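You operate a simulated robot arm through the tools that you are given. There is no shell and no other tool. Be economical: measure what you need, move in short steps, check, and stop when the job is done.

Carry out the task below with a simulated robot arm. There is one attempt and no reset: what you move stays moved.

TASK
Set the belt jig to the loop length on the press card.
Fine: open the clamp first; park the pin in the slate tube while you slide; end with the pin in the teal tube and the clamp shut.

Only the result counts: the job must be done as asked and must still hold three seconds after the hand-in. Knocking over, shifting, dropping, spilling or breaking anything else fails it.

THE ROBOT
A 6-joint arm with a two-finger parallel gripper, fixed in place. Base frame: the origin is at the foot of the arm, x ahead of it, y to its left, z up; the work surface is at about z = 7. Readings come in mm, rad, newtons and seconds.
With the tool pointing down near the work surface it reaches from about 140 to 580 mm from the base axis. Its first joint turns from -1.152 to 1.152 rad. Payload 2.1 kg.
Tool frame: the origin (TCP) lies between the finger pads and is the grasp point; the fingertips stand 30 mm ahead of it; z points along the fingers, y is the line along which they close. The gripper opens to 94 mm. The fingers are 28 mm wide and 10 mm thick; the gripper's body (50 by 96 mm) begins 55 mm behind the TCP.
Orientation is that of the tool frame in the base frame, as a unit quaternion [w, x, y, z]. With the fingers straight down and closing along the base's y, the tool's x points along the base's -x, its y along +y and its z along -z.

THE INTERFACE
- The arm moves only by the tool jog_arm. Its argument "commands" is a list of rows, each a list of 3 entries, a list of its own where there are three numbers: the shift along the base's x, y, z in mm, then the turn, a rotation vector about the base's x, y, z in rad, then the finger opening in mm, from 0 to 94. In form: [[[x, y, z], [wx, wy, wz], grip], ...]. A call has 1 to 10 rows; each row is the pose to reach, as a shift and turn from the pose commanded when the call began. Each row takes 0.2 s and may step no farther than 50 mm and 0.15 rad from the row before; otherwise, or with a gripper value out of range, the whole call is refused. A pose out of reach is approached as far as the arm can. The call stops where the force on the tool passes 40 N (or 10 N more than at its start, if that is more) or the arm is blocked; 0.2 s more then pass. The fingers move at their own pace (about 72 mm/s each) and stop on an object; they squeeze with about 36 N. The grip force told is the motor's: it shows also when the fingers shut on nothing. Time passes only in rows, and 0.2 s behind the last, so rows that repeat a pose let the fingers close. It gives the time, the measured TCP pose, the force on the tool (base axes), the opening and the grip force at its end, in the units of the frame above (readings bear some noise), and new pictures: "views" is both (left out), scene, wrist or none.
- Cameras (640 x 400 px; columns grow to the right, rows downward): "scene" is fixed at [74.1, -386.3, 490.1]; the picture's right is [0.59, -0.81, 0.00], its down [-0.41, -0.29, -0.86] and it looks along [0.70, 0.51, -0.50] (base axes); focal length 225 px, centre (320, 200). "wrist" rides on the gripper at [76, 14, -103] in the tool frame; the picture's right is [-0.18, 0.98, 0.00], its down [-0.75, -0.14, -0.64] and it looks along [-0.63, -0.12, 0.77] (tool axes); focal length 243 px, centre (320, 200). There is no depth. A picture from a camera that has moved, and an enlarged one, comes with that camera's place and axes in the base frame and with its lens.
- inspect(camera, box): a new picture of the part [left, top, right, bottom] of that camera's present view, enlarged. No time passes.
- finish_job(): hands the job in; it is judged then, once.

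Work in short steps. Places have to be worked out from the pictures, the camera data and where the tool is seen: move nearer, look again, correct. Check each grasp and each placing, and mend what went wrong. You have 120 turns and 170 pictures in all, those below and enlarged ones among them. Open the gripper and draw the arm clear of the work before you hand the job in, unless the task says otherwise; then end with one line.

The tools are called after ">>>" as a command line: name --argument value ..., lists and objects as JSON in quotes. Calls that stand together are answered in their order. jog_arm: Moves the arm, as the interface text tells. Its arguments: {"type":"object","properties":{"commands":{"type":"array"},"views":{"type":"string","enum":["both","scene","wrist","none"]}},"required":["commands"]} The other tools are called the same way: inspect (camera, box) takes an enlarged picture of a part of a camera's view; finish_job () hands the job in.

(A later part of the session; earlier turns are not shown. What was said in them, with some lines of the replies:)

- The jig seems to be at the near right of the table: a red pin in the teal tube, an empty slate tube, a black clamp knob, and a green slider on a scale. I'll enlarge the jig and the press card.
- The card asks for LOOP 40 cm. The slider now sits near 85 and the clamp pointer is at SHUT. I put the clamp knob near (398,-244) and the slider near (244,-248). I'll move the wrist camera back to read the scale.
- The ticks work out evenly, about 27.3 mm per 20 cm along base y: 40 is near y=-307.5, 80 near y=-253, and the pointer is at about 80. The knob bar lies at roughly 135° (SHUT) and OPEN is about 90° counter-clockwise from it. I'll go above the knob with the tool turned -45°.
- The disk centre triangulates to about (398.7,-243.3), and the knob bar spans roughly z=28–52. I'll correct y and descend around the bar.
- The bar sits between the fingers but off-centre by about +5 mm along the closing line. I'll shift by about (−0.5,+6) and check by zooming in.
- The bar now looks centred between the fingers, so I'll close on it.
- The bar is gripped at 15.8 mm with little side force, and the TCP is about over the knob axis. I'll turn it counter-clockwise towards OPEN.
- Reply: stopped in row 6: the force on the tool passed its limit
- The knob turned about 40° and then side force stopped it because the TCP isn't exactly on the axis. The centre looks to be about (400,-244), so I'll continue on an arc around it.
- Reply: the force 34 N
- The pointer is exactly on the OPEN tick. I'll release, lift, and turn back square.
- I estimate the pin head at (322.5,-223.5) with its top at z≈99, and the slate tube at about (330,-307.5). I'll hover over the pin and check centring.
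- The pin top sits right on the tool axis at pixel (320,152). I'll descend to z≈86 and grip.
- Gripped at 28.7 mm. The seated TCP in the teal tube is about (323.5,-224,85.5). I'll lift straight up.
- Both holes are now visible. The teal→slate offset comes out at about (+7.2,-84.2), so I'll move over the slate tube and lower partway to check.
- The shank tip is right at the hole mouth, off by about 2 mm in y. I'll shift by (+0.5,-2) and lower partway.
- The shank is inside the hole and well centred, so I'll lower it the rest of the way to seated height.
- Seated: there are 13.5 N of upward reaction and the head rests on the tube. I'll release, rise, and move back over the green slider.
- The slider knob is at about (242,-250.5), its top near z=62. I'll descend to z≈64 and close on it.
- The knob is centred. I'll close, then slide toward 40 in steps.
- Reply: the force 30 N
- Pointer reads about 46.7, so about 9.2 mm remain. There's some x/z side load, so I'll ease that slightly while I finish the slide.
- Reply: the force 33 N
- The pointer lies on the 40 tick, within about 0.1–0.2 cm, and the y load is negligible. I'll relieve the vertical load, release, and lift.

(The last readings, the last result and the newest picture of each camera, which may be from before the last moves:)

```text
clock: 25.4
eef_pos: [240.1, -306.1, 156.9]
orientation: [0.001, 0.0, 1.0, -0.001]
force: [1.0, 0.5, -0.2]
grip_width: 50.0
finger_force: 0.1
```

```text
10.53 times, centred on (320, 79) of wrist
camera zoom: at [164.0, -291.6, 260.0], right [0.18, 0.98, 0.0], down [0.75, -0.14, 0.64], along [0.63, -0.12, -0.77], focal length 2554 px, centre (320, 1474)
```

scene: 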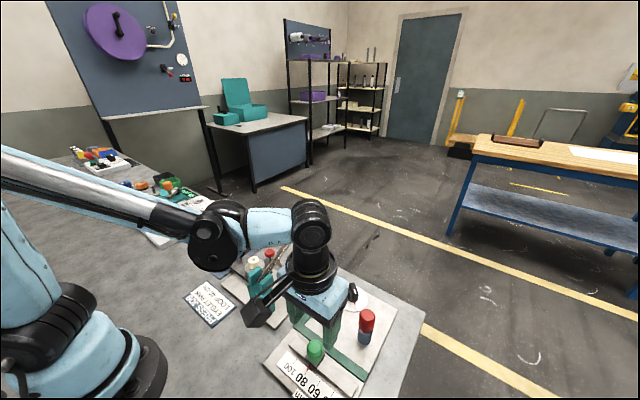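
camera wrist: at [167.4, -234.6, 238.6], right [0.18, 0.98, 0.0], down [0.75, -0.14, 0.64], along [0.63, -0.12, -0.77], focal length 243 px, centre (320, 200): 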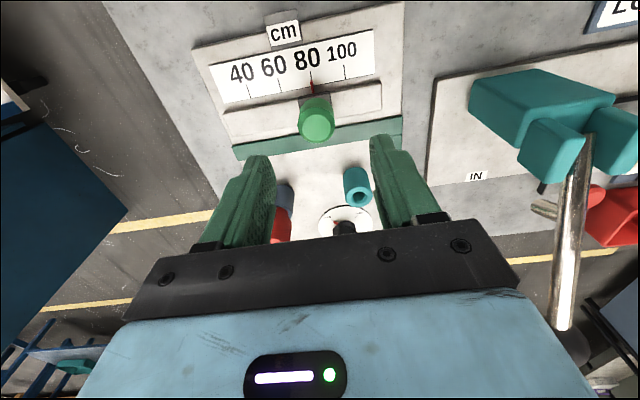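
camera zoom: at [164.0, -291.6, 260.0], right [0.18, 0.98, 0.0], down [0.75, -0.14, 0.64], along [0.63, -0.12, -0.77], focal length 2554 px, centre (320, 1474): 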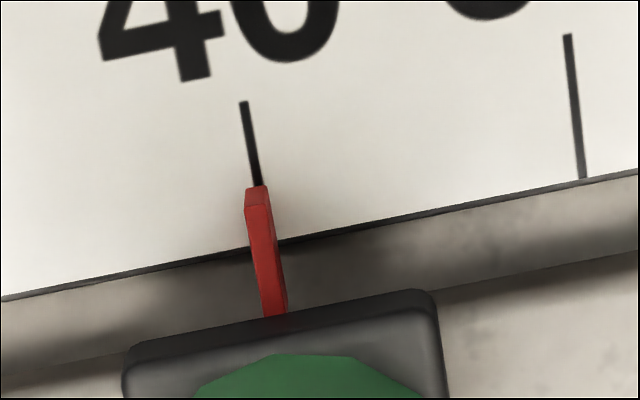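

The slider is exactly on 40. Now I'll fetch the pin: chaining my commanded shifts, its slate pose is (+91,-0.7,-69) from here.

>>> jog_arm --commands '[[[35, 0, 0], [0, 0, 0], 54], [[70, -0.7, 0], [0, 0, 0], 54], [[91, -0.7, 0], [0, 0, 0], 54], [[91, -0.7, -20], [0, 0, 0], 54], [[91, -0.7, -20], [0, 0, 0], 54]]' --views "wrist"

```text
clock: 26.6
eef_pos: [332.7, -308.4, 133.9]
orientation: [0.0, 0.0, 1.0, 0.0]
force: [-0.7, -0.6, -0.1]
grip_width: 54.0
finger_force: 0.1
camera wrist: at [256.7, -294.0, 237.6], right [0.18, 0.98, 0.0], down [0.75, -0.14, 0.64], along [0.63, -0.12, -0.77], focal length 243 px, centre (320, 200)
```

wrist: 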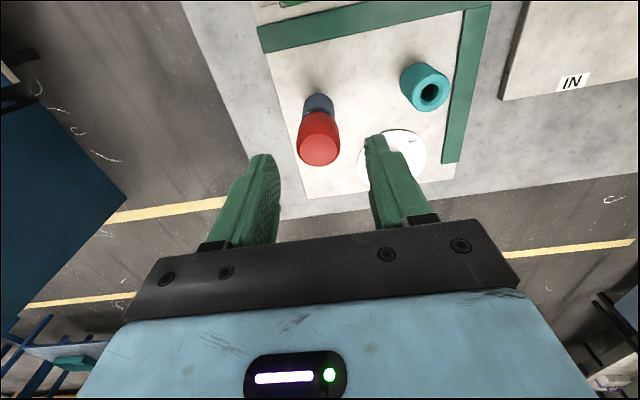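

The pin is on the tool axis, so I'll descend, grip and lift.

>>> jog_arm --commands '[[[0, 0, -25], [0, 0, 0], 54], [[0, 0, -48], [0, 0, 0], 54], [[0, 0, -48], [0, 0, 0], 20], [[0, 0, -48], [0, 0, 0], 0], [[0, 0, -48], [0, 0, 0], 0], [[0, 0, -30], [0, 0, 0], 0], [[0, 0, -10], [0, 0, 0], 0], [[0, 0, 12], [0, 0, 0], 0], [[0, 0, 12], [0, 0, 0], 0]]'

```text
clock: 28.6
eef_pos: [331.2, -308.0, 148.1]
orientation: [0.0, 0.0, 1.0, -0.002]
force: [0.9, 0.0, 0.1]
grip_width: 28.8
finger_force: 36.2
camera wrist: at [254.5, -294.2, 251.4], right [0.18, 0.98, 0.0], down [0.75, -0.14, 0.64], along [0.63, -0.12, -0.77], focal length 243 px, centre (320, 200)
```

scene: 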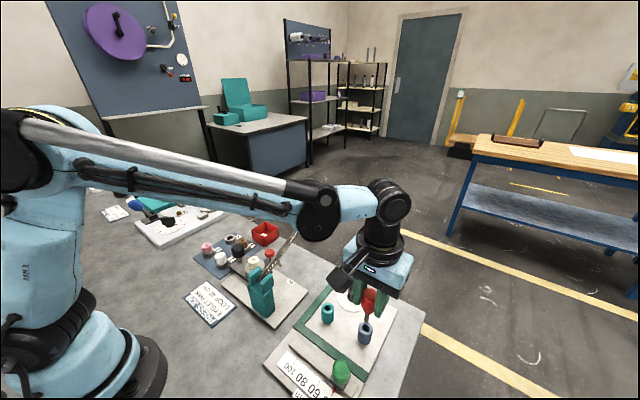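
wrist: 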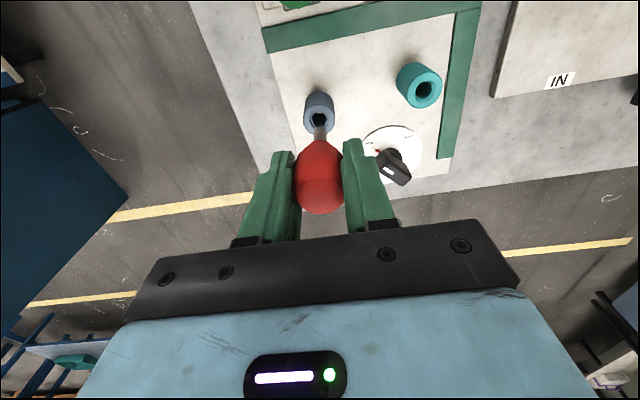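

The pin is out of the slate tube. I'll move it back by (-7.7,+86.2) to above the teal tube and lower it to the mouth.

>>> jog_arm --commands '[[[-2, 25, 0], [0, 0, 0], 0], [[-5, 55, 0], [0, 0, 0], 0], [[-7.7, 86.2, 0], [0, 0, 0], 0], [[-7.7, 86.2, -21], [0, 0, 0], 0], [[-7.7, 86.2, -21], [0, 0, 0], 0]]' --views "none"

>>> inspect --camera "scene" --box '[290, 265, 370, 340]'

>>> inspect --camera "wrist" --box '[250, 80, 400, 200]'

```text
clock: 29.9
eef_pos: [320.3, -221.1, 126.8]
orientation: [0.001, 0.0, 1.0, 0.0]
force: [0.2, 0.6, 0.0]
grip_width: 28.5
finger_force: 35.9
```

```text
5.33 times, centred on (330, 302) of scene
camera zoom: at [74.1, -386.3, 490.1], right [0.59, -0.81, 0.0], down [-0.41, -0.29, -0.86], along [0.7, 0.51, -0.5], focal length 1198 px, centre (267, -347)
```

zoom: 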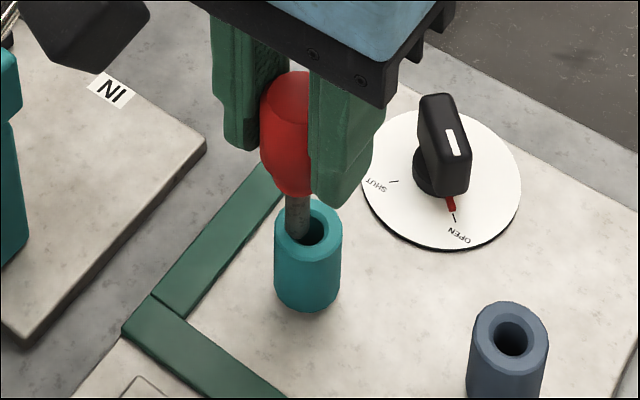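

```text
3.33 times, centred on (325, 140) of wrist
camera zoom: at [244.6, -207.3, 228.9], right [0.18, 0.98, 0.0], down [0.75, -0.14, 0.64], along [0.63, -0.12, -0.77], focal length 809 px, centre (303, 400)
```

zoom: 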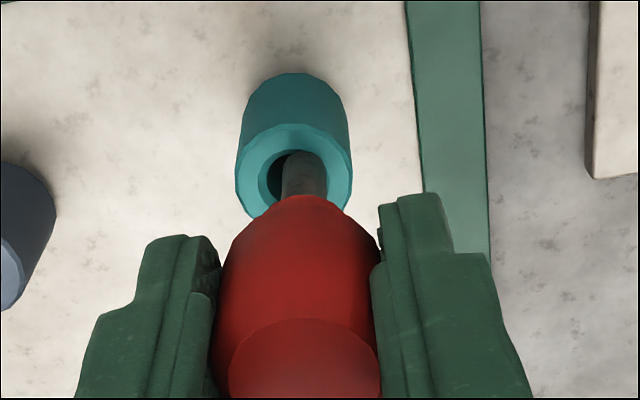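

The tip is at the mouth but off. Both views and the original seat reading suggest a correction of about (+3.3,-2.2). I'll raise slightly, shift, and lower a bit.

>>> jog_arm --commands '[[[0, 0, 4], [0, 0, 0], 0], [[3.3, -2.2, 4], [0, 0, 0], 0], [[3.3, -2.2, 0], [0, 0, 0], 0], [[3.3, -2.2, -2], [0, 0, 0], 0]]' --views "none"

>>> inspect --camera "scene" --box '[290, 265, 370, 340]'

>>> inspect --camera "wrist" --box '[250, 80, 400, 200]'

```text
clock: 30.9
eef_pos: [326.6, -224.6, 125.7]
orientation: [0.001, 0.0, 1.0, -0.001]
force: [-0.1, 0.5, -0.4]
grip_width: 28.7
finger_force: 35.6
```

```text
5.33 times, centred on (330, 302) of scene
camera zoom: at [74.1, -386.3, 490.1], right [0.59, -0.81, 0.0], down [-0.41, -0.29, -0.86], along [0.7, 0.51, -0.5], focal length 1198 px, centre (267, -347)
```

zoom: 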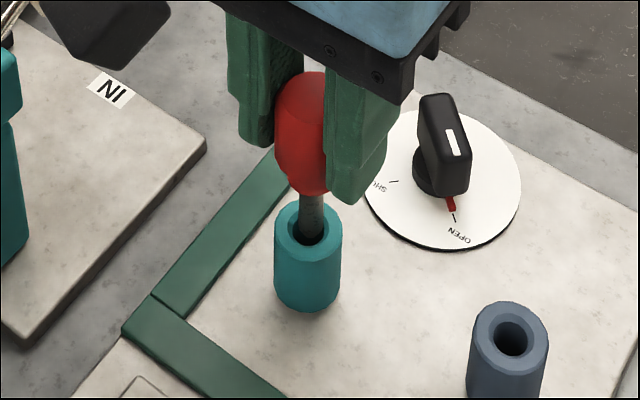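

```text
3.33 times, centred on (325, 140) of wrist
camera zoom: at [250.0, -210.2, 227.3], right [0.18, 0.98, 0.0], down [0.75, -0.14, 0.64], along [0.63, -0.12, -0.77], focal length 809 px, centre (303, 400)
```

zoom: 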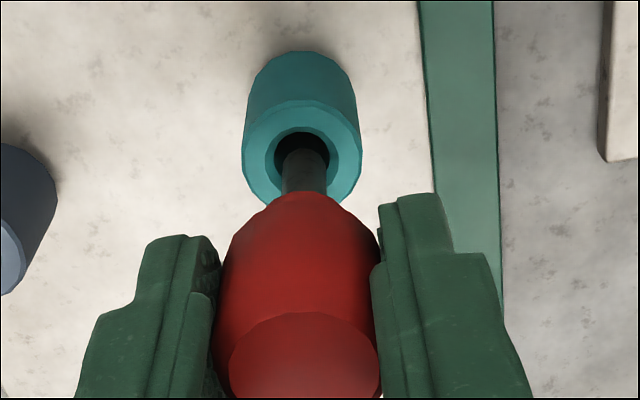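

Slightly past centre in x now. I'll correct by (-1.8,-0.5), lower 8 mm, and recheck.

>>> jog_arm --commands '[[[-1.8, -0.5, 1], [0, 0, 0], 0], [[-1.8, -0.5, 0], [0, 0, 0], 0], [[-1.8, -0.5, -4], [0, 0, 0], 0], [[-1.8, -0.5, -9], [0, 0, 0], 0]]' --views "none"

>>> inspect --camera "scene" --box '[290, 265, 370, 340]'

>>> inspect --camera "wrist" --box '[250, 80, 400, 200]'

```text
clock: 31.9
eef_pos: [324.5, -225.9, 115.3]
orientation: [0.001, 0.0, 1.0, -0.001]
force: [0.0, 0.1, 0.3]
grip_width: 28.8
finger_force: 36.5
```

```text
5.33 times, centred on (330, 302) of scene
camera zoom: at [74.1, -386.3, 490.1], right [0.59, -0.81, 0.0], down [-0.41, -0.29, -0.86], along [0.7, 0.51, -0.5], focal length 1198 px, centre (267, -347)
```

zoom: 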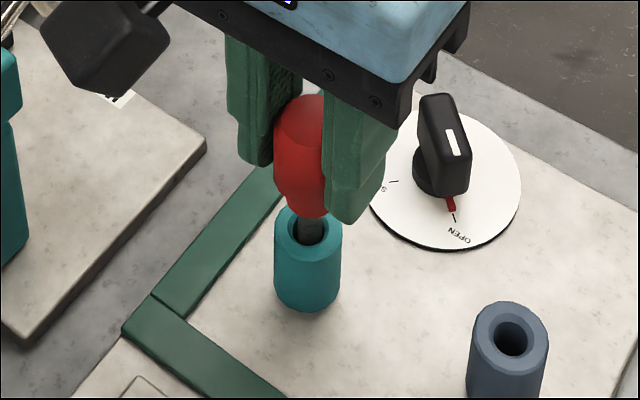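

```text
3.33 times, centred on (325, 140) of wrist
camera zoom: at [248.2, -211.0, 218.4], right [0.18, 0.98, 0.0], down [0.75, -0.14, 0.64], along [0.63, -0.12, -0.77], focal length 809 px, centre (303, 400)
```

zoom: 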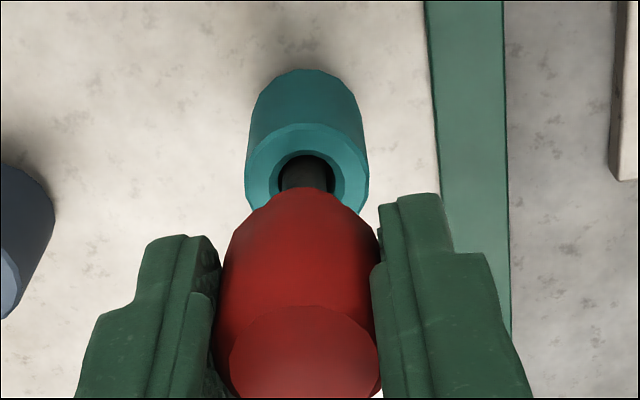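

The shank is in the hole and nearly centred. I'll lower it to the seat.

>>> jog_arm --commands '[[[-0.3, 0.3, -10], [0, 0, 0], 0], [[-0.3, 0.3, -18], [0, 0, 0], 0], [[-0.3, 0.3, -24], [0, 0, 0], 0], [[-0.3, 0.3, -28.5], [0, 0, 0], 0], [[-0.3, 0.3, -30], [0, 0, 0], 0], [[-0.3, 0.3, -30], [0, 0, 0], 0]]' --views "none"

>>> inspect --camera "scene" --box '[290, 265, 370, 340]'

```text
clock: 33.2
eef_pos: [324.4, -225.8, 85.0]
orientation: [0.001, 0.0, 1.0, -0.001]
force: [-0.9, 0.6, -0.2]
grip_width: 28.6
finger_force: 36.2
```

```text
5.33 times, centred on (330, 302) of scene
camera zoom: at [74.1, -386.3, 490.1], right [0.59, -0.81, 0.0], down [-0.41, -0.29, -0.86], along [0.7, 0.51, -0.5], focal length 1198 px, centre (267, -347)
```

zoom: 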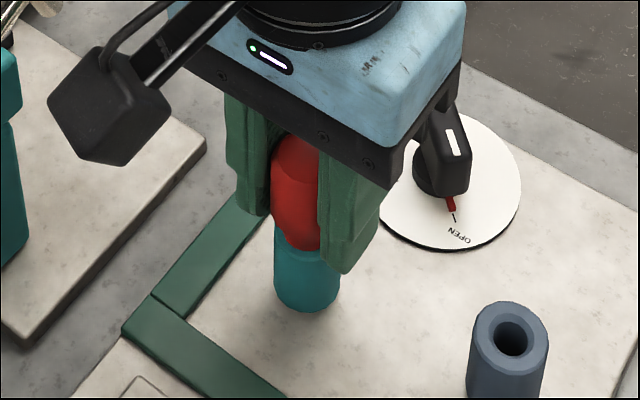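

No seating force yet, so I'll press down a little more until contact.

>>> jog_arm --commands '[[[0, 0, -0.7], [0, 0, 0], 0], [[0, 0, -1.4], [0, 0, 0], 0], [[0, 0, -1.4], [0, 0, 0], 0]]' --views "none"

```text
clock: 34.0
eef_pos: [324.7, -223.9, 84.2]
orientation: [0.001, -0.001, 1.0, 0.0]
force: [-0.1, -0.1, -0.1]
grip_width: 28.8
finger_force: 36.1
```

>>> jog_arm --commands '[[[0, 0, -1], [0, 0, 0], 0], [[0, 0, -2], [0, 0, 0], 0], [[0, 0, -3], [0, 0, 0], 0], [[0, 0, -3], [0, 0, 0], 0]]' --views "none"

>>> inspect --camera "scene" --box '[290, 265, 370, 340]'

```text
clock: 35.0
eef_pos: [325.3, -224.5, 81.0]
orientation: [0.001, 0.0, 1.0, -0.001]
force: [0.9, 2.7, 15.2]
grip_width: 29.2
finger_force: 35.8
```

```text
5.33 times, centred on (330, 302) of scene
camera zoom: at [74.1, -386.3, 490.1], right [0.59, -0.81, 0.0], down [-0.41, -0.3, -0.86], along [0.7, 0.51, -0.5], focal length 1198 px, centre (267, -347)
```

zoom: 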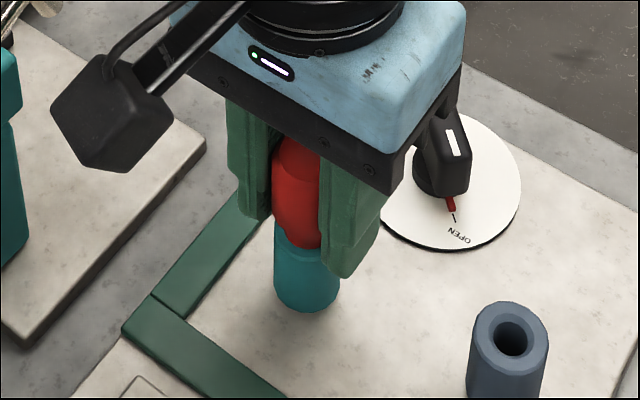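

The pin is seated, with 15 N of reaction. I'll release, rise, and move over the clamp knob turning toward the OPEN bar orientation.

>>> jog_arm --commands '[[[0, 0, 0], [0, 0, 0], 40], [[0, 0, 0], [0, 0, 0], 52], [[0, 0, 30], [0, 0, 0], 52], [[0, 0, 75], [0, 0, 0], 52], [[10, -5, 90], [0, 0, 0.14], 50], [[25, -10, 90], [0, 0, 0.28], 50], [[40, -14, 90], [0, 0, 0.42], 50], [[55, -18, 90], [0, 0, 0.56], 50], [[67, -20, 90], [0, 0, 0.7], 50], [[74.5, -21, 85], [0, 0, 0.83], 50]]'

>>> inspect --camera "wrist" --box '[220, 40, 440, 200]'

>>> inspect --camera "scene" --box '[260, 270, 410, 400]'

```text
clock: 37.2
eef_pos: [399.7, -246.6, 165.3]
orientation: [0.0, -0.404, 0.915, -0.001]
force: [0.4, -0.8, -1.3]
grip_width: 49.9
finger_force: 0.0
camera wrist: at [337.1, -293.2, 268.9], right [-0.6, 0.8, 0.0], down [0.61, 0.46, 0.64], along [0.51, 0.39, -0.77], focal length 243 px, centre (320, 200)
```

scene: 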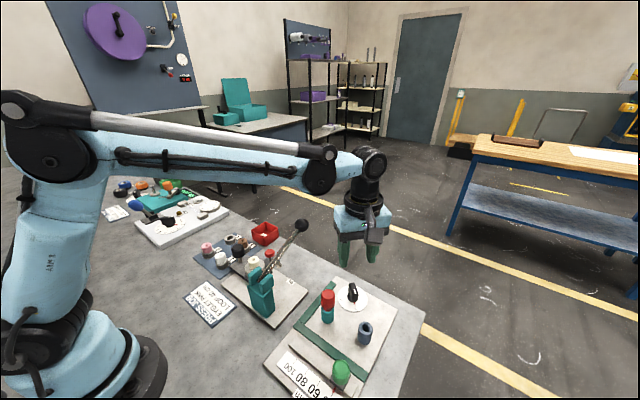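
wrist: 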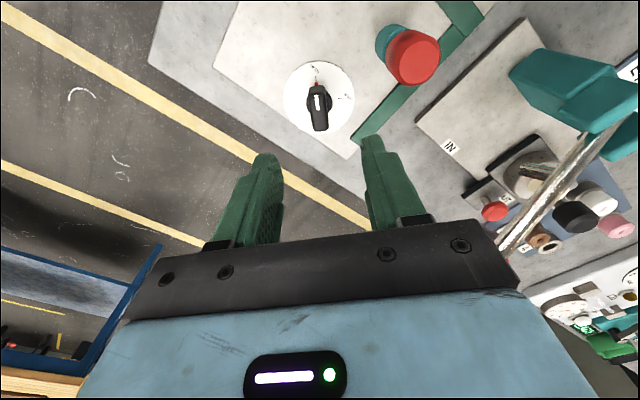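

```text
2.50 times, centred on (330, 120) of wrist
camera zoom: at [337.1, -293.2, 268.9], right [-0.6, 0.8, 0.0], down [0.61, 0.46, 0.64], along [0.51, 0.39, -0.77], focal length 606 px, centre (295, 400)
```

zoom: 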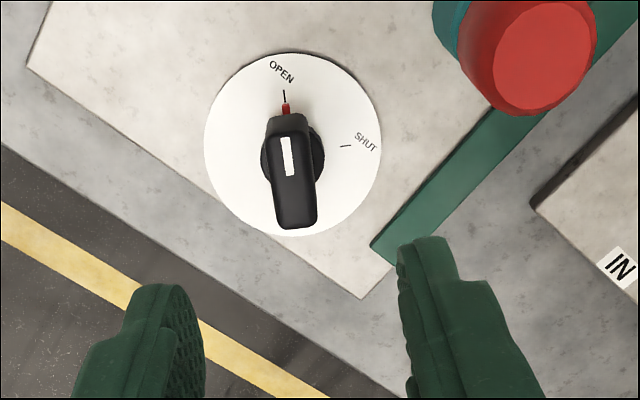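

```text
3.08 times, centred on (335, 335) of scene
camera zoom: at [74.1, -386.3, 490.1], right [0.59, -0.81, 0.0], down [-0.41, -0.29, -0.86], along [0.7, 0.51, -0.5], focal length 691 px, centre (274, -215)
```

zoom: 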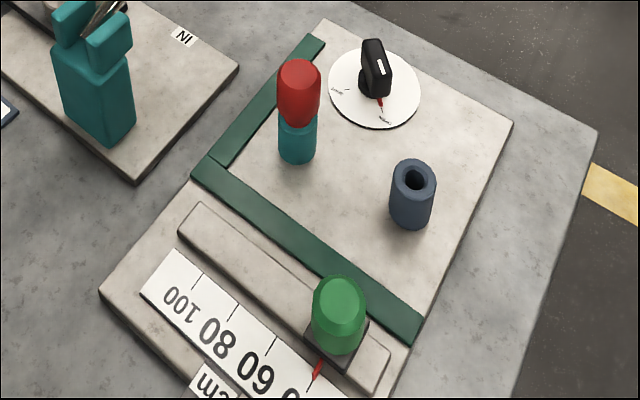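

The knob is still at OPEN, the pin is seated and the slider is on 40. The TCP is within about 3 mm of the knob axis. I'll nudge and descend to the bar.

>>> jog_arm --commands '[[[-0.7, -1.5, -40], [0, 0, 0], 50], [[-0.7, -1.5, -80], [0, 0, 0], 50], [[-0.7, -1.5, -107], [0, 0, 0], 50], [[-0.7, -1.5, -107], [0, 0, 0], 36], [[-0.7, -1.5, -107], [0, 0, 0], 36]]' --views "none"

>>> inspect --camera "wrist" --box '[220, 80, 440, 260]'

```text
clock: 38.5
eef_pos: [398.0, -248.1, 57.5]
orientation: [0.001, -0.404, 0.915, 0.0]
force: [-0.9, -0.4, -0.2]
grip_width: 35.8
finger_force: 0.0
```

```text
2.22 times, centred on (330, 170) of wrist
camera zoom: at [335.3, -294.7, 160.8], right [-0.6, 0.8, 0.0], down [0.61, 0.46, 0.64], along [0.51, 0.39, -0.77], focal length 539 px, centre (298, 267)
```

zoom: 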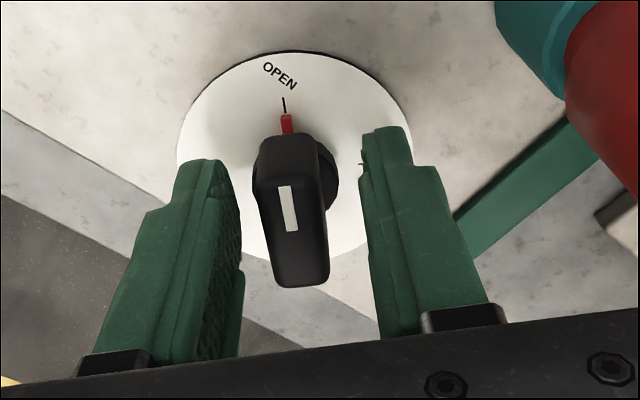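

The bar is inside the fingers, slightly to the left. I'll nudge and close, then read the side force.

>>> jog_arm --commands '[[[0.7, -1.2, 0], [0, 0, 0], 36], [[0.7, -1.2, 0], [0, 0, 0], 20], [[0.7, -1.2, 0], [0, 0, 0], 0], [[0.7, -1.2, 0], [0, 0, 0], 0]]' --views "none"

>>> inspect --camera "wrist" --box '[220, 80, 440, 260]'

```text
clock: 39.5
eef_pos: [399.0, -248.9, 59.0]
orientation: [0.002, -0.403, 0.915, -0.002]
force: [12.3, -7.8, -2.1]
grip_width: 15.8
finger_force: 44.6
```

```text
2.22 times, centred on (330, 170) of wrist
camera zoom: at [336.3, -295.9, 161.7], right [-0.6, 0.8, 0.0], down [0.61, 0.46, 0.64], along [0.52, 0.38, -0.77], focal length 539 px, centre (298, 267)
```

zoom: 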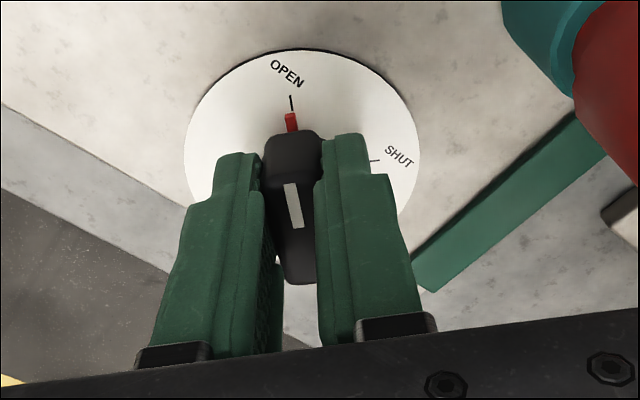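

Gripped at 15.8 mm with about 14 N of side load. I'll turn clockwise along a 6 mm arc back toward SHUT.

>>> jog_arm --commands '[[[-0.2, 0.3, 0], [0, 0, -0.13], 0], [[-0.7, 0.9, 0], [0, 0, -0.26], 0], [[-1.1, 1.6, 0], [0, 0, -0.39], 0], [[-1.4, 2.4, 0], [0, 0, -0.52], 0], [[-1.6, 3.1, 0], [0, 0, -0.65], 0], [[-1.7, 3.9, 0], [0, 0, -0.78], 0], [[-1.7, 4.7, 0], [0, 0, -0.91], 0]]' --views "none"

>>> inspect --camera "wrist" --box '[220, 80, 440, 260]'

```text
clock: 41.0
eef_pos: [395.6, -244.4, 58.5]
orientation: [-0.001, 0.042, 0.999, 0.0]
force: [-18.1, -6.2, -9.6]
grip_width: 15.7
finger_force: 44.8
```

```text
2.22 times, centred on (330, 170) of wrist
camera zoom: at [322.3, -223.4, 162.2], right [0.27, 0.96, 0.0], down [0.74, -0.2, 0.64], along [0.62, -0.17, -0.77], focal length 539 px, centre (298, 267)
```

zoom: 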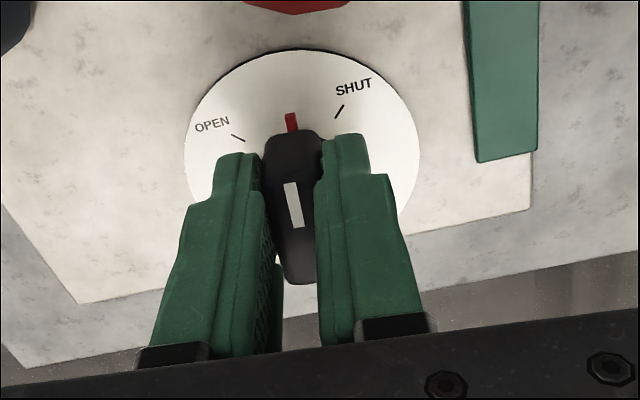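

Halfway there. The load pushes the tool toward −x, so I'll bias for that and finish the arc to SHUT.

>>> jog_arm --commands '[[[-0.6, 0.5, 0], [0, 0, -0.13], 0], [[-0.5, 1.2, 0], [0, 0, -0.26], 0], [[-0.2, 2.0, 0], [0, 0, -0.39], 0], [[0.2, 2.7, 0], [0, 0, -0.52], 0], [[0.7, 3.3, 0], [0, 0, -0.65], 0], [[1.0, 3.5, 0], [0, 0, -0.71], 0], [[1.0, 3.5, 0], [0, 0, -0.71], 0]]' --views "none"

>>> inspect --camera "wrist" --box '[220, 80, 440, 260]'

```text
clock: 42.6
eef_pos: [398.5, -240.5, 58.4]
orientation: [0.001, 0.385, 0.923, -0.001]
force: [-11.1, -4.0, 2.8]
grip_width: 16.0
finger_force: 45.3
```

```text
2.22 times, centred on (330, 170) of wrist
camera zoom: at [355.1, -175.8, 161.9], right [0.83, 0.56, 0.0], down [0.43, -0.63, 0.64], along [0.36, -0.53, -0.77], focal length 539 px, centre (298, 267)
```

zoom: 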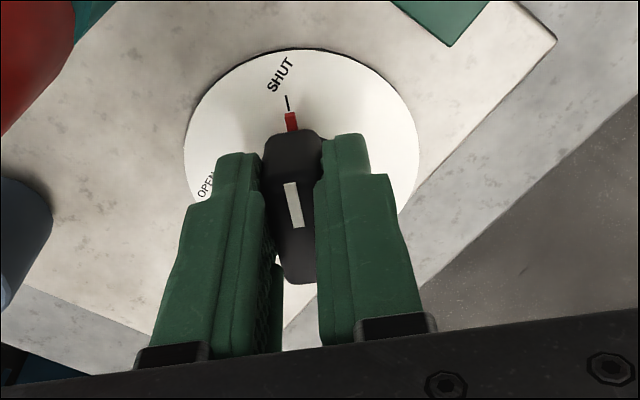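

The pointer is on the SHUT tick at the original angle. I'll release and lift clear.

>>> jog_arm --commands '[[[0, 0, 0], [0, 0, 0], 26], [[0, 0, 0], [0, 0, 0], 36], [[0, 0, 30], [0, 0, 0], 36], [[0, 0, 70], [0, 0, 0], 50], [[0, 0, 110], [0, 0, 0], 50], [[-20, 0, 140], [0, 0, 0.13], 60], [[-50, 0, 170], [0, 0, 0.26], 60], [[-80, 0, 195], [0, 0, 0.39], 60], [[-110, 0, 220], [0, 0, 0.52], 60], [[-145, 0, 240], [0, 0, 0.65], 60]]'

>>> inspect --camera "wrist" --box '[220, 20, 420, 180]'

>>> inspect --camera "scene" --box '[260, 270, 410, 400]'

```text
clock: 44.9
eef_pos: [251.9, -240.2, 299.6]
orientation: [0.0, 0.069, 0.998, -0.001]
force: [-0.3, -0.4, -0.1]
grip_width: 60.0
finger_force: 0.1
camera wrist: at [178.3, -214.6, 402.4], right [0.32, 0.95, 0.0], down [0.73, -0.24, 0.64], along [0.61, -0.2, -0.77], focal length 243 px, centre (320, 200)
```

scene: 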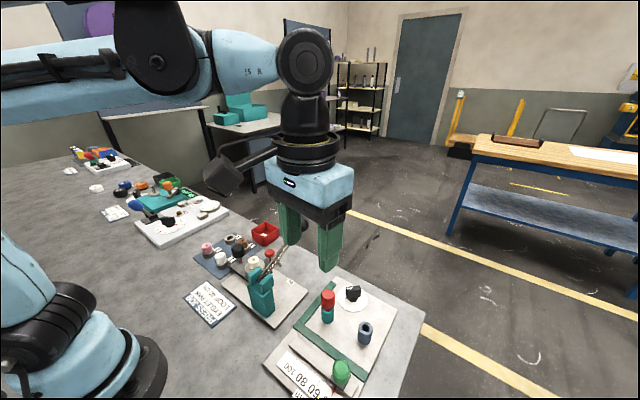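
wrist: 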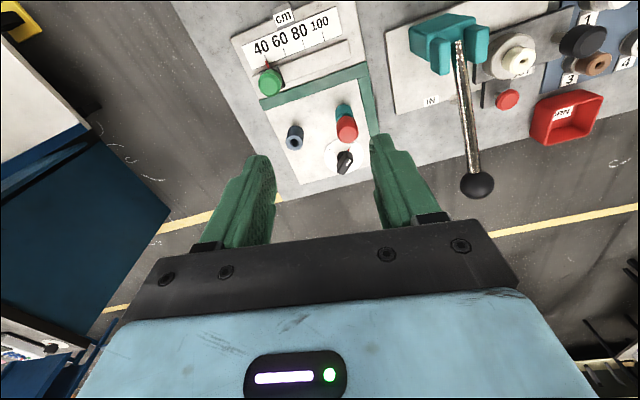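

```text
2.50 times, centred on (320, 100) of wrist
camera zoom: at [178.3, -214.6, 402.4], right [0.32, 0.95, 0.0], down [0.73, -0.24, 0.64], along [0.61, -0.2, -0.77], focal length 606 px, centre (320, 450)
```

zoom: 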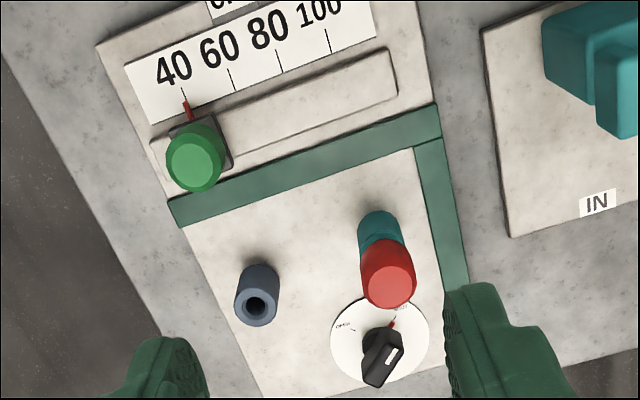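

```text
3.08 times, centred on (335, 335) of scene
camera zoom: at [74.2, -386.3, 490.1], right [0.59, -0.81, 0.0], down [-0.41, -0.29, -0.86], along [0.7, 0.51, -0.5], focal length 691 px, centre (274, -215)
```

zoom: 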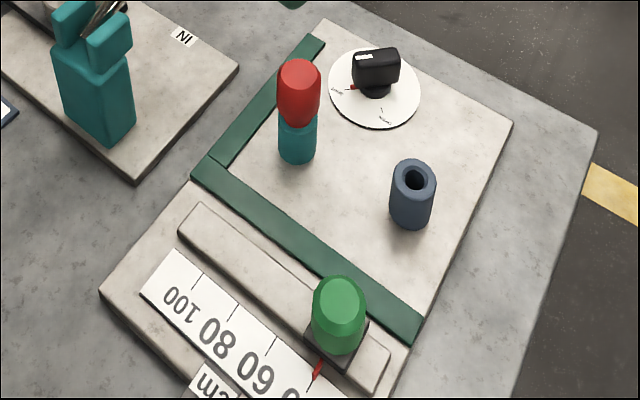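

The pictures show the slider on 40, the pin seated in the teal tube and the clamp at SHUT. The arm is clear and the gripper open, so I'll hand in.

>>> finish_job

```text
The job is handed in.
```

The belt jig is set to the card's 40 cm loop length, with the pin back in the teal tube, the clamp at SHUT and the arm clear; the job is handed in, but no verdict came back.
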